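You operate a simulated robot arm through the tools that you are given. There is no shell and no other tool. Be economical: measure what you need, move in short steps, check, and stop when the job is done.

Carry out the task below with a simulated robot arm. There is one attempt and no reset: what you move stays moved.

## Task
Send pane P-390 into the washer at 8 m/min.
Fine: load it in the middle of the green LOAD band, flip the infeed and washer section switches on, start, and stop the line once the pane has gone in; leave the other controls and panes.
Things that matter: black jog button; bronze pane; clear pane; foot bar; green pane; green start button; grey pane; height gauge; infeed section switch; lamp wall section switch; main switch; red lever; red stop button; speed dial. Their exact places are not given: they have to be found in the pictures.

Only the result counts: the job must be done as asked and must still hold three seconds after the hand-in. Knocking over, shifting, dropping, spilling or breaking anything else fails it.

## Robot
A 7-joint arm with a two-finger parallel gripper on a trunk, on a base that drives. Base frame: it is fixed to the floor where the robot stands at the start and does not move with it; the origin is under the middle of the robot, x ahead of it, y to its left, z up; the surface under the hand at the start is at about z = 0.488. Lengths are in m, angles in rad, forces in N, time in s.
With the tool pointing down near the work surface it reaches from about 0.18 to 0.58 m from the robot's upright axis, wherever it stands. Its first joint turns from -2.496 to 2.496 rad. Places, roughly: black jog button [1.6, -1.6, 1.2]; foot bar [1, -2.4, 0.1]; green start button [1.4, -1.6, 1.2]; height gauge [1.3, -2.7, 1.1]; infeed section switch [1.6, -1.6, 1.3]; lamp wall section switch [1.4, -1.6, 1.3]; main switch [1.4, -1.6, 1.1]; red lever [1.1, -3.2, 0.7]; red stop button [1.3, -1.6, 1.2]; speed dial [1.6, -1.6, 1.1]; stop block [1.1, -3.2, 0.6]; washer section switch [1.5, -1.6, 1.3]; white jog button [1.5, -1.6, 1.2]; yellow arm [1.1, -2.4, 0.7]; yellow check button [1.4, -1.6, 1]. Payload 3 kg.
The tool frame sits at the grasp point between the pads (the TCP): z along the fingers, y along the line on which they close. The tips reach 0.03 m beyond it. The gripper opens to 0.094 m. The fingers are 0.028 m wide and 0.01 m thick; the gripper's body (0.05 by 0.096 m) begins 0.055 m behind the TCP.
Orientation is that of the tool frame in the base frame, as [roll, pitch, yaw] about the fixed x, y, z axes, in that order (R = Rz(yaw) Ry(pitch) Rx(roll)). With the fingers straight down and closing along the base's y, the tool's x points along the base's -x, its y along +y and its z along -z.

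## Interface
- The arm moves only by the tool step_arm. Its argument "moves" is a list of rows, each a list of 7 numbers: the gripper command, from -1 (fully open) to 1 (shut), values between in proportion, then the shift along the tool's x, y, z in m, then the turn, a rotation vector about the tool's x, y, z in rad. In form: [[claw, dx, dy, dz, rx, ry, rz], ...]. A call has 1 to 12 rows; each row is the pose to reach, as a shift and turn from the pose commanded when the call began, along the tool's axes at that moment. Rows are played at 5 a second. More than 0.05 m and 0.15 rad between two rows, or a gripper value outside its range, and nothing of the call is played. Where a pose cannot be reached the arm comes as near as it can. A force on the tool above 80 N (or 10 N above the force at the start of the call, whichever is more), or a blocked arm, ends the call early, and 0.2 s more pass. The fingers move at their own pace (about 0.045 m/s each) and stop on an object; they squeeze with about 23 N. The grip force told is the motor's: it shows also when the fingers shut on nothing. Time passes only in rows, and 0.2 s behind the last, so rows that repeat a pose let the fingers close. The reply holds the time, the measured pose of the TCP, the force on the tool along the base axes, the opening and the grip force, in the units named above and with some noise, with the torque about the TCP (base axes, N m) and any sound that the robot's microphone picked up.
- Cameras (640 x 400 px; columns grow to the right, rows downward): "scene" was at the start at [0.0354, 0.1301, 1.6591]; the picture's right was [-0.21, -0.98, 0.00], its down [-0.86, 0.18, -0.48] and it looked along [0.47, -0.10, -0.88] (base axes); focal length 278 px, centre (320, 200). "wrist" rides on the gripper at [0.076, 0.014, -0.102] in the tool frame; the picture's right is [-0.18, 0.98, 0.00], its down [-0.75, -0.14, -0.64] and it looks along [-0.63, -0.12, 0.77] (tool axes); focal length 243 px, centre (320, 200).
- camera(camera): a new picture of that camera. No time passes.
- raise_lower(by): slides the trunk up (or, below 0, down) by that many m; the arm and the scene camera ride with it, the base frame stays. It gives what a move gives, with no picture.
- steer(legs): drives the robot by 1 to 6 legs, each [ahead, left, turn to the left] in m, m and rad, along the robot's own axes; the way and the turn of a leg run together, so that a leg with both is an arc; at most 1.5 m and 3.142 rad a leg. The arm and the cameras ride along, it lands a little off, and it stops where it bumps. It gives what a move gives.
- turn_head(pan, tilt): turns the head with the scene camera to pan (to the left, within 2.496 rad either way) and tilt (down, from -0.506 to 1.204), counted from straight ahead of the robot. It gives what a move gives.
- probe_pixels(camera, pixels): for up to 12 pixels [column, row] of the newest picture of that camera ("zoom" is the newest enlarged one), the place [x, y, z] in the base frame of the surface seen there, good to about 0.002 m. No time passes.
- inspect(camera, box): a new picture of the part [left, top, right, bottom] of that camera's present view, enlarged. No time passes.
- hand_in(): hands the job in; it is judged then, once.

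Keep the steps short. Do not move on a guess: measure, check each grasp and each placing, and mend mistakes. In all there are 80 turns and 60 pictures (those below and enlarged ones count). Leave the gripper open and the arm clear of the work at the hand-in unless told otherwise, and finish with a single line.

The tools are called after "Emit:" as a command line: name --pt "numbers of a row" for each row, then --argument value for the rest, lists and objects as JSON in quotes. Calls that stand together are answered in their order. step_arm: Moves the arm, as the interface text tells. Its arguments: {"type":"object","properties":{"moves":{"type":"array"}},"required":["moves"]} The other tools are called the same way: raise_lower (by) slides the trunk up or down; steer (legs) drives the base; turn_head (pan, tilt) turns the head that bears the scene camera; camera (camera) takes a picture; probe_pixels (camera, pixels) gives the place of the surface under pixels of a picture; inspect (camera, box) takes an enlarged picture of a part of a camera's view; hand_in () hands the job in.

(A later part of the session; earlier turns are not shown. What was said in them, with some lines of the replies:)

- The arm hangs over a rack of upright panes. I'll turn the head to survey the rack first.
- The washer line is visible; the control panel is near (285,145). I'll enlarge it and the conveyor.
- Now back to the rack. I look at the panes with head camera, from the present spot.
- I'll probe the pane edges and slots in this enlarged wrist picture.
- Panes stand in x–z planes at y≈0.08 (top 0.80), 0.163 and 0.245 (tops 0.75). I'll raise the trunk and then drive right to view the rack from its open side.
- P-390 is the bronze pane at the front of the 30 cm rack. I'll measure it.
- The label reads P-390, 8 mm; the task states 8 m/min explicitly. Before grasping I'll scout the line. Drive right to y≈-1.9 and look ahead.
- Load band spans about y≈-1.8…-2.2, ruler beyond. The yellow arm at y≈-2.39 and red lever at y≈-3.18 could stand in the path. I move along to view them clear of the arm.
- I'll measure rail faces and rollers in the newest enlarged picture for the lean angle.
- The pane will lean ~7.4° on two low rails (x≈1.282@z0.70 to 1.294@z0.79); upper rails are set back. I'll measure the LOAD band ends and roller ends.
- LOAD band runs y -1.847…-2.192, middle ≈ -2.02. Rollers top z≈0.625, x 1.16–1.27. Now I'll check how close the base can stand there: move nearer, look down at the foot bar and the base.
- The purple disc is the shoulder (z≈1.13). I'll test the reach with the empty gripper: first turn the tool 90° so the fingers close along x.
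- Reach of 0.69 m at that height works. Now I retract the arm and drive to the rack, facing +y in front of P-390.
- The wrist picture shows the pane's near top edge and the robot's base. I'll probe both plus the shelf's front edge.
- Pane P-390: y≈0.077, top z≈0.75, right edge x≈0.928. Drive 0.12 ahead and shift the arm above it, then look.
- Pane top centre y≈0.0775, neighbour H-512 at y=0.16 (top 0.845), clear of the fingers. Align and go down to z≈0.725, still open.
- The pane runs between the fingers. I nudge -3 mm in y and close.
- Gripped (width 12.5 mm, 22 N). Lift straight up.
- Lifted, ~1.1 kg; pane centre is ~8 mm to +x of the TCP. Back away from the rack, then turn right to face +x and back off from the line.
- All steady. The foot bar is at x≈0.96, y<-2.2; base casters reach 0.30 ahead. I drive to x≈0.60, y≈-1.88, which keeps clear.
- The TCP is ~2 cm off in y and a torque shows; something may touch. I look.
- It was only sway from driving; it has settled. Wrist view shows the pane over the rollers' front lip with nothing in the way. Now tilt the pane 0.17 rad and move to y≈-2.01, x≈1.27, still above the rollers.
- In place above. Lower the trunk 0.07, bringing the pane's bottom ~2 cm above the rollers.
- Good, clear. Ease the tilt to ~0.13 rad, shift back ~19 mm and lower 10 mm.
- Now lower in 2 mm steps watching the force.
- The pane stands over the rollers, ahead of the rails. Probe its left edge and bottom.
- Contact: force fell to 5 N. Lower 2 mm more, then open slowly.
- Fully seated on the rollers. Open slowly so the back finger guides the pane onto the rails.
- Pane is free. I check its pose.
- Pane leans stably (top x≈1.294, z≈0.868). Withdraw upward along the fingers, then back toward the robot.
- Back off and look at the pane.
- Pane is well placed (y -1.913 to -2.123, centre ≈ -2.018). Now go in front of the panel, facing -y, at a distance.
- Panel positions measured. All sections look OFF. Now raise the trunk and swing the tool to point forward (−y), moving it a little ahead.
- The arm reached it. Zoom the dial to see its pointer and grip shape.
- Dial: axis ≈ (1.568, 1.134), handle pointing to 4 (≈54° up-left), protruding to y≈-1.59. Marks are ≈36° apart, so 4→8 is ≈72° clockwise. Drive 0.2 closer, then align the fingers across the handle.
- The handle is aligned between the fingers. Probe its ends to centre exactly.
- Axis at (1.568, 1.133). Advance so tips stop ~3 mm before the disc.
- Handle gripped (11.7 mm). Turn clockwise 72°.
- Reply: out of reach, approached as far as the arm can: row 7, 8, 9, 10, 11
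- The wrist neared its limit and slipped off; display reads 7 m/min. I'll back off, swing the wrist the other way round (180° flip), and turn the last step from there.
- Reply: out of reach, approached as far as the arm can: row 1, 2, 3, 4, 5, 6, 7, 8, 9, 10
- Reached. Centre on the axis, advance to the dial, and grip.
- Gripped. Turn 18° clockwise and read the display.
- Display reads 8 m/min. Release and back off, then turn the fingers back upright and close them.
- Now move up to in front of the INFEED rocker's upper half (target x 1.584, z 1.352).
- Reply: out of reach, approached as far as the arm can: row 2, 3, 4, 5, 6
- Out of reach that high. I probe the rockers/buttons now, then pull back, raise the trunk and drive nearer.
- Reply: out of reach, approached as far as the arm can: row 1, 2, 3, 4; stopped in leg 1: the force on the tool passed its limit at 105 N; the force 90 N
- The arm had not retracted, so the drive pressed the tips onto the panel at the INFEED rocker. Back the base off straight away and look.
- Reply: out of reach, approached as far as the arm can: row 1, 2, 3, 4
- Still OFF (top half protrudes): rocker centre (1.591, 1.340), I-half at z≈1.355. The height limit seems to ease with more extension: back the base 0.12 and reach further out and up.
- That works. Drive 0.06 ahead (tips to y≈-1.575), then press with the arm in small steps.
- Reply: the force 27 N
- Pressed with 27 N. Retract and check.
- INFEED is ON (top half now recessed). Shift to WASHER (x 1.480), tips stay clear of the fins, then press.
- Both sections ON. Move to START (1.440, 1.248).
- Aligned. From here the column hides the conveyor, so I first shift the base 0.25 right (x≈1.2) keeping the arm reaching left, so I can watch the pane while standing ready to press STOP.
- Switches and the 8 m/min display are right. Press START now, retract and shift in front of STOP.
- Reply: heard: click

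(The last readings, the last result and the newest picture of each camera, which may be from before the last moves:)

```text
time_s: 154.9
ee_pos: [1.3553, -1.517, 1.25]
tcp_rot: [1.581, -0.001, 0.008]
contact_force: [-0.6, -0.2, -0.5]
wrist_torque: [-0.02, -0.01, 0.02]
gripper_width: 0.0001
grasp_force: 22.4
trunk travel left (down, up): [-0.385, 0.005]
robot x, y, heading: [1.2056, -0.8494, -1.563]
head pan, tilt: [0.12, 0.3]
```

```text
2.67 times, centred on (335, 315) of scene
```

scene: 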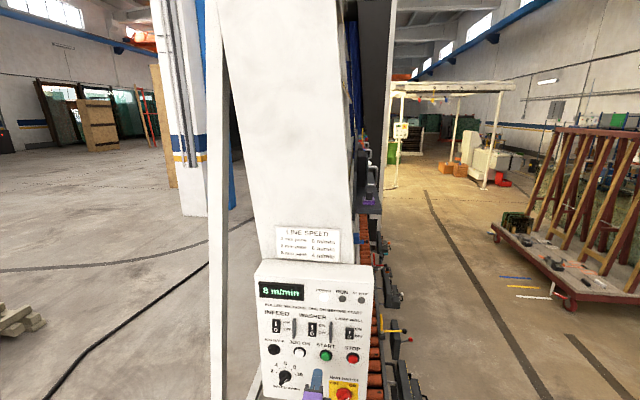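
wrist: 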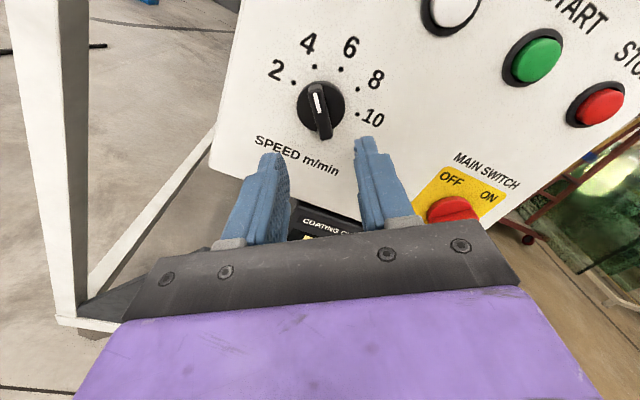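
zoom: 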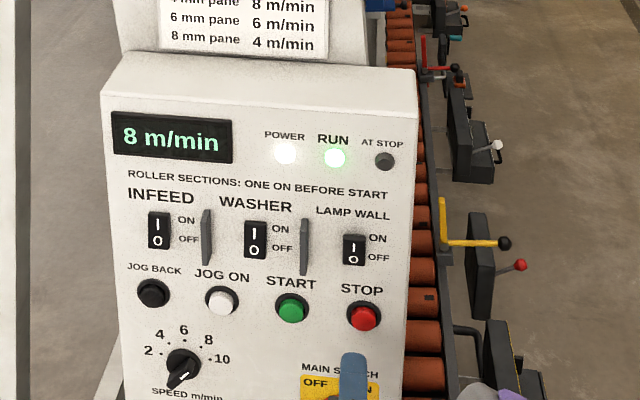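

RUN is lit; a click was heard. Arm hovers before STOP. Drive right to watch the pane.

Emit:
steer --legs '[[0, -0.4, 0]]'

Emit:
camera --camera "scene"

```text
time_s: 157.4
ee_pos: [0.9536, -1.5229, 1.2499]
tcp_rot: [1.582, -0.001, 0.008]
contact_force: [-0.4, -0.3, -0.1]
wrist_torque: [0.02, 0.0, 0.03]
gripper_width: 0.0
grasp_force: 22.8
trunk travel left (down, up): [-0.385, 0.005]
robot x, y, heading: [0.7995, -0.8487, -1.564]
head pan, tilt: [0.12, 0.3]
```

```text
6 pictures are left
```

scene: 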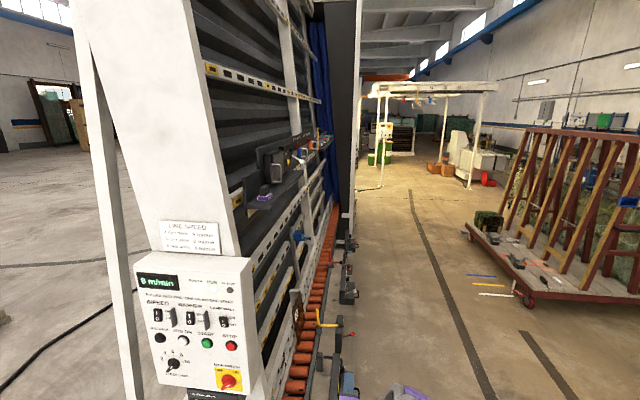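

The pane is moving, at (297,310). Probe its place and the washer curtain.

Emit:
probe_pixels --camera "scene" --pixels '[[296, 300], [298, 320], [294, 325], [302, 310], [325, 150], [333, 190], [336, 200], [345, 205], [352, 215], [330, 60]]'

```text
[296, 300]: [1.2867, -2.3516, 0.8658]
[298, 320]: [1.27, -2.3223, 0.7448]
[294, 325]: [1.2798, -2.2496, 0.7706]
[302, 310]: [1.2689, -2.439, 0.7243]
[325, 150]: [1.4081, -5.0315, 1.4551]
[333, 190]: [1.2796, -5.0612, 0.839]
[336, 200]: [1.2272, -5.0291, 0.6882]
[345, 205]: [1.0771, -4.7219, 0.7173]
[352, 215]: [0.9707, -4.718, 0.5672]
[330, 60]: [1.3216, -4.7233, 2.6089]
```

Pane runs at ≈0.13 m/s; the curtain is at y≈-5.04, so the pane should be fully in about 24–26 s after start (t≈179). Wait and check again near t≈173.

Emit:
step_arm --pt "1 0 0 0 0 0 0" --pt "1 0 0 0 0 0 0" --pt "1 0 0 0 0 0 0" --pt "1 0 0 0 0 0 0" --pt "1 0 0 0 0 0 0" --pt "1 0 0 0 0 0 0" --pt "1 0 0 0 0 0 0" --pt "1 0 0 0 0 0 0" --pt "1 0 0 0 0 0 0" --pt "1 0 0 0 0 0 0" --pt "1 0 0 0 0 0 0" --pt "1 0 0 0 0 0 0"

Emit:
step_arm --pt "1 0 0 0 0 0 0" --pt "1 0 0 0 0 0 0" --pt "1 0 0 0 0 0 0" --pt "1 0 0 0 0 0 0" --pt "1 0 0 0 0 0 0" --pt "1 0 0 0 0 0 0" --pt "1 0 0 0 0 0 0" --pt "1 0 0 0 0 0 0" --pt "1 0 0 0 0 0 0" --pt "1 0 0 0 0 0 0" --pt "1 0 0 0 0 0 0" --pt "1 0 0 0 0 0 0"

Emit:
step_arm --pt "1 0 0 0 0 0 0" --pt "1 0 0 0 0 0 0" --pt "1 0 0 0 0 0 0" --pt "1 0 0 0 0 0 0" --pt "1 0 0 0 0 0 0" --pt "1 0 0 0 0 0 0" --pt "1 0 0 0 0 0 0" --pt "1 0 0 0 0 0 0" --pt "1 0 0 0 0 0 0" --pt "1 0 0 0 0 0 0" --pt "1 0 0 0 0 0 0" --pt "1 0 0 0 0 0 0"

Emit:
step_arm --pt "1 0 0 0 0 0 0" --pt "1 0 0 0 0 0 0" --pt "1 0 0 0 0 0 0" --pt "1 0 0 0 0 0 0" --pt "1 0 0 0 0 0 0" --pt "1 0 0 0 0 0 0" --pt "1 0 0 0 0 0 0" --pt "1 0 0 0 0 0 0" --pt "1 0 0 0 0 0 0" --pt "1 0 0 0 0 0 0" --pt "1 0 0 0 0 0 0" --pt "1 0 0 0 0 0 0"

Emit:
step_arm --pt "1 0 0 0 0 0 0" --pt "1 0 0 0 0 0 0" --pt "1 0 0 0 0 0 0" --pt "1 0 0 0 0 0 0" --pt "1 0 0 0 0 0 0" --pt "1 0 0 0 0 0 0" --pt "1 0 0 0 0 0 0" --pt "1 0 0 0 0 0 0" --pt "1 0 0 0 0 0 0" --pt "1 0 0 0 0 0 0" --pt "1 0 0 0 0 0 0" --pt "1 0 0 0 0 0 0"

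Emit:
step_arm --pt "1 0 0 0 0 0 0" --pt "1 0 0 0 0 0 0" --pt "1 0 0 0 0 0 0" --pt "1 0 0 0 0 0 0" --pt "1 0 0 0 0 0 0" --pt "1 0 0 0 0 0 0" --pt "1 0 0 0 0 0 0" --pt "1 0 0 0 0 0 0" --pt "1 0 0 0 0 0 0" --pt "1 0 0 0 0 0 0" --pt "1 0 0 0 0 0 0" --pt "1 0 0 0 0 0 0"

Emit:
inspect --camera "scene" --box '[270, 150, 370, 270]'

```text
time_s: 160.1
ee_pos: [0.9516, -1.5192, 1.2504]
tcp_rot: [1.582, -0.004, 0.008]
contact_force: [0.3, 0.2, 1.3]
wrist_torque: [0.01, -0.01, 0.01]
gripper_width: 0.0001
grasp_force: 23.0
trunk travel left (down, up): [-0.385, 0.005]
robot x, y, heading: [0.8014, -0.8516, -1.564]
head pan, tilt: [0.12, 0.3]
```

```text
time_s: 162.7
ee_pos: [0.9502, -1.5199, 1.2512]
tcp_rot: [1.581, -0.004, 0.008]
contact_force: [-0.2, 0.1, 0.2]
wrist_torque: [-0.02, 0.0, 0.06]
gripper_width: 0.0
grasp_force: 23.4
trunk travel left (down, up): [-0.385, 0.005]
robot x, y, heading: [0.7999, -0.8508, -1.561]
head pan, tilt: [0.12, 0.3]
```

```text
time_s: 165.2
ee_pos: [0.9498, -1.52, 1.2506]
tcp_rot: [1.581, -0.003, 0.008]
contact_force: [0.2, -1.5, -0.6]
wrist_torque: [-0.02, -0.02, 0.04]
gripper_width: 0.0
grasp_force: 22.8
trunk travel left (down, up): [-0.385, 0.005]
robot x, y, heading: [0.8004, -0.8481, -1.562]
head pan, tilt: [0.12, 0.3]
```

```text
time_s: 167.8
ee_pos: [0.9504, -1.5198, 1.2508]
tcp_rot: [1.581, -0.003, 0.01]
contact_force: [-0.1, 0.2, 0.9]
wrist_torque: [0.03, 0.0, 0.0]
gripper_width: 0.0
grasp_force: 22.8
trunk travel left (down, up): [-0.385, 0.005]
robot x, y, heading: [0.8002, -0.8542, -1.562]
head pan, tilt: [0.12, 0.3]
```

```text
time_s: 170.4
ee_pos: [0.9508, -1.5195, 1.2508]
tcp_rot: [1.581, -0.003, 0.01]
contact_force: [-1.4, -0.6, -0.8]
wrist_torque: [0.0, 0.0, 0.0]
gripper_width: 0.0
grasp_force: 23.2
trunk travel left (down, up): [-0.385, 0.005]
robot x, y, heading: [0.7984, -0.8527, -1.562]
head pan, tilt: [0.12, 0.3]
```

```text
time_s: 173.1
ee_pos: [0.9495, -1.5193, 1.251]
tcp_rot: [1.58, -0.003, 0.01]
contact_force: [-0.8, -0.6, 0.5]
wrist_torque: [0.01, -0.02, 0.03]
gripper_width: 0.0
grasp_force: 22.7
trunk travel left (down, up): [-0.385, 0.005]
robot x, y, heading: [0.8026, -0.8506, -1.568]
head pan, tilt: [0.12, 0.3]
```

```text
3.33 times, centred on (320, 210) of scene
```

zoom: 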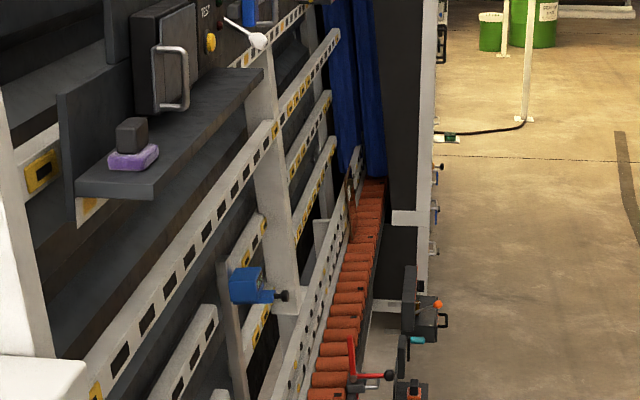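

The pane is visible at zoom (350,210), just before the curtain. Probe, then (next) drive back to STOP.

Emit:
probe_pixels --camera "zoom" --pixels '[[350, 195], [351, 225], [347, 210], [354, 205], [350, 240], [372, 181]]'

```text
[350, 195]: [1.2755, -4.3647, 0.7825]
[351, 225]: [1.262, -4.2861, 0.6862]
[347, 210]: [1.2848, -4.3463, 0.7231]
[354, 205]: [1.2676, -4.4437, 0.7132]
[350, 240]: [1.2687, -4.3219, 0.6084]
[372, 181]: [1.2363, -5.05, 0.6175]
```

Trailing edge at y≈-4.29 at t=173.1; it passes -5.05 at ≈178.9. Wait ~3.8 s, then drive back to STOP.

Emit:
step_arm --pt "1 0 0 0 0 0 0" --pt "1 0 0 0 0 0 0" --pt "1 0 0 0 0 0 0" --pt "1 0 0 0 0 0 0" --pt "1 0 0 0 0 0 0" --pt "1 0 0 0 0 0 0" --pt "1 0 0 0 0 0 0" --pt "1 0 0 0 0 0 0" --pt "1 0 0 0 0 0 0" --pt "1 0 0 0 0 0 0" --pt "1 0 0 0 0 0 0" --pt "1 0 0 0 0 0 0"

Emit:
step_arm --pt "1 0 0 0 0 0 0" --pt "1 0 0 0 0 0 0" --pt "1 0 0 0 0 0 0" --pt "1 0 0 0 0 0 0" --pt "1 0 0 0 0 0 0" --pt "1 0 0 0 0 0 0"

Emit:
steer --legs '[[0, 0.403, 0]]'

```text
time_s: 175.7
ee_pos: [0.9503, -1.5203, 1.2518]
tcp_rot: [1.58, -0.003, 0.01]
contact_force: [-0.8, -0.1, -0.3]
wrist_torque: [-0.04, -0.01, 0.0]
gripper_width: 0.0
grasp_force: 23.0
trunk travel left (down, up): [-0.385, 0.005]
robot x, y, heading: [0.8024, -0.8526, -1.561]
head pan, tilt: [0.12, 0.3]
```

```text
time_s: 177.1
ee_pos: [0.9512, -1.5201, 1.2504]
tcp_rot: [1.581, -0.005, 0.009]
contact_force: [-0.2, 0.0, 0.1]
wrist_torque: [0.0, 0.02, 0.02]
gripper_width: 0.0003
grasp_force: 22.9
trunk travel left (down, up): [-0.385, 0.005]
robot x, y, heading: [0.8012, -0.8484, -1.561]
head pan, tilt: [0.12, 0.3]
```

```text
time_s: 179.6
ee_pos: [1.3516, -1.5181, 1.2517]
tcp_rot: [1.58, -0.005, 0.005]
contact_force: [0.7, 0.6, 0.4]
wrist_torque: [-0.01, 0.01, -0.01]
gripper_width: 0.0
grasp_force: 22.8
trunk travel left (down, up): [-0.385, 0.005]
robot x, y, heading: [1.2042, -0.8484, -1.566]
head pan, tilt: [0.12, 0.3]
```

At x 1.352; correct +6 mm and press STOP.

Emit:
step_arm --pt "1 0.006 -0.003 0.03 0 0 0" --pt "1 0.006 -0.003 0.05 0 0 0" --pt "1 0.006 -0.003 0.058 0 0 0" --pt "1 0.006 -0.003 0.063 0 0 0" --pt "1 0.006 -0.003 0.066 0 0 0"

Emit:
step_arm --pt "1 0 0 -0.03 0 0 0" --pt "1 0 0 -0.07 0 0 0" --pt "0 0 0 -0.1 0 0 0" --pt "-1 0 0 -0.1 0 0 0" --pt "-1 0 0 -0.1 0 0 0" --pt "-1 0 0 -0.1 0 0 0"

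Emit:
inspect --camera "scene" --box '[230, 240, 440, 390]'

```text
time_s: 180.8
ee_pos: [1.3581, -1.5785, 1.2483]
tcp_rot: [1.578, -0.001, 0.005]
contact_force: [-4.4, 11.6, -2.3]
wrist_torque: [0.07, 0.0, -0.23]
gripper_width: 0.0002
grasp_force: 23.8
trunk travel left (down, up): [-0.385, 0.005]
robot x, y, heading: [1.2069, -0.8545, -1.563]
head pan, tilt: [0.12, 0.3]
heard: click
```

```text
time_s: 182.2
ee_pos: [1.3593, -1.4815, 1.248]
tcp_rot: [1.577, -0.004, 0.004]
contact_force: [-0.1, 0.3, -0.6]
wrist_torque: [0.01, 0.0, -0.02]
gripper_width: 0.0853
grasp_force: 0.1
trunk travel left (down, up): [-0.385, 0.005]
robot x, y, heading: [1.2034, -0.8498, -1.565]
head pan, tilt: [0.12, 0.3]
```

```text
2.67 times, centred on (335, 315) of scene
```

zoom: 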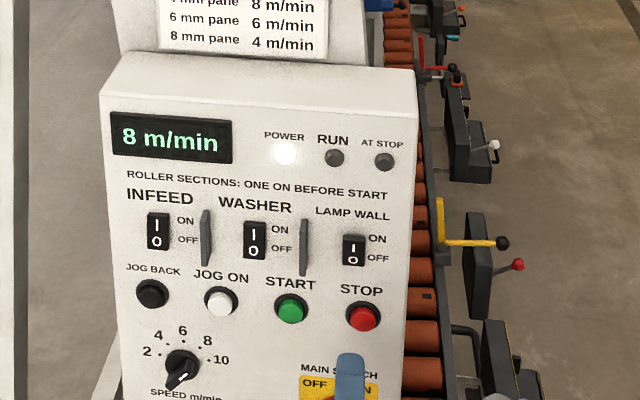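

RUN is off. Back the base away from the panel, shift right and check the pane has passed the curtain.

Emit:
steer --legs '[[-0.15, 0, 0], [0, -0.4, 0]]'

Emit:
inspect --camera "scene" --box '[280, 140, 380, 240]'

```text
time_s: 185.6
ee_pos: [0.9575, -1.3338, 1.2487]
tcp_rot: [1.577, -0.002, 0.002]
contact_force: [0.2, 1.1, -0.4]
wrist_torque: [0.02, -0.01, 0.02]
gripper_width: 0.0937
grasp_force: 0.1
trunk travel left (down, up): [-0.385, 0.005]
robot x, y, heading: [0.8035, -0.6986, -1.567]
head pan, tilt: [0.12, 0.3]
```

```text
4.00 times, centred on (330, 190) of scene
```

zoom: 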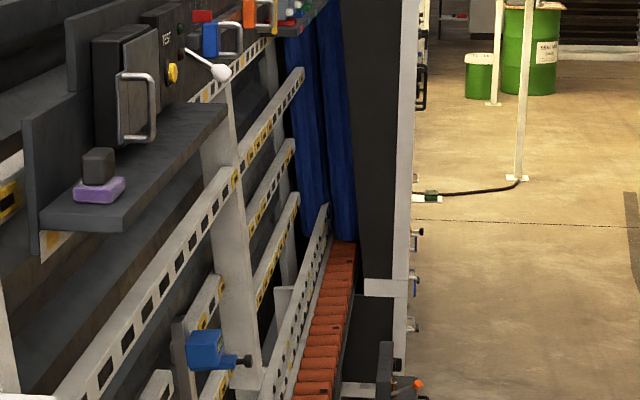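

The rollers before the curtain are empty, the line is stopped, the gripper is open and the arm is clear. Handing in.

Emit:
hand_in

```text
The job is handed in.
```

P-390 was loaded in the middle of the LOAD band and went into the washer at 8 m/min with the infeed and washer sections on, and the line is stopped; the panel's speed plate lists 4 m/min for an 8 mm pane like this one, and while lining up for the infeed switch I bumped the panel once at about 105 N, with no visible damage.
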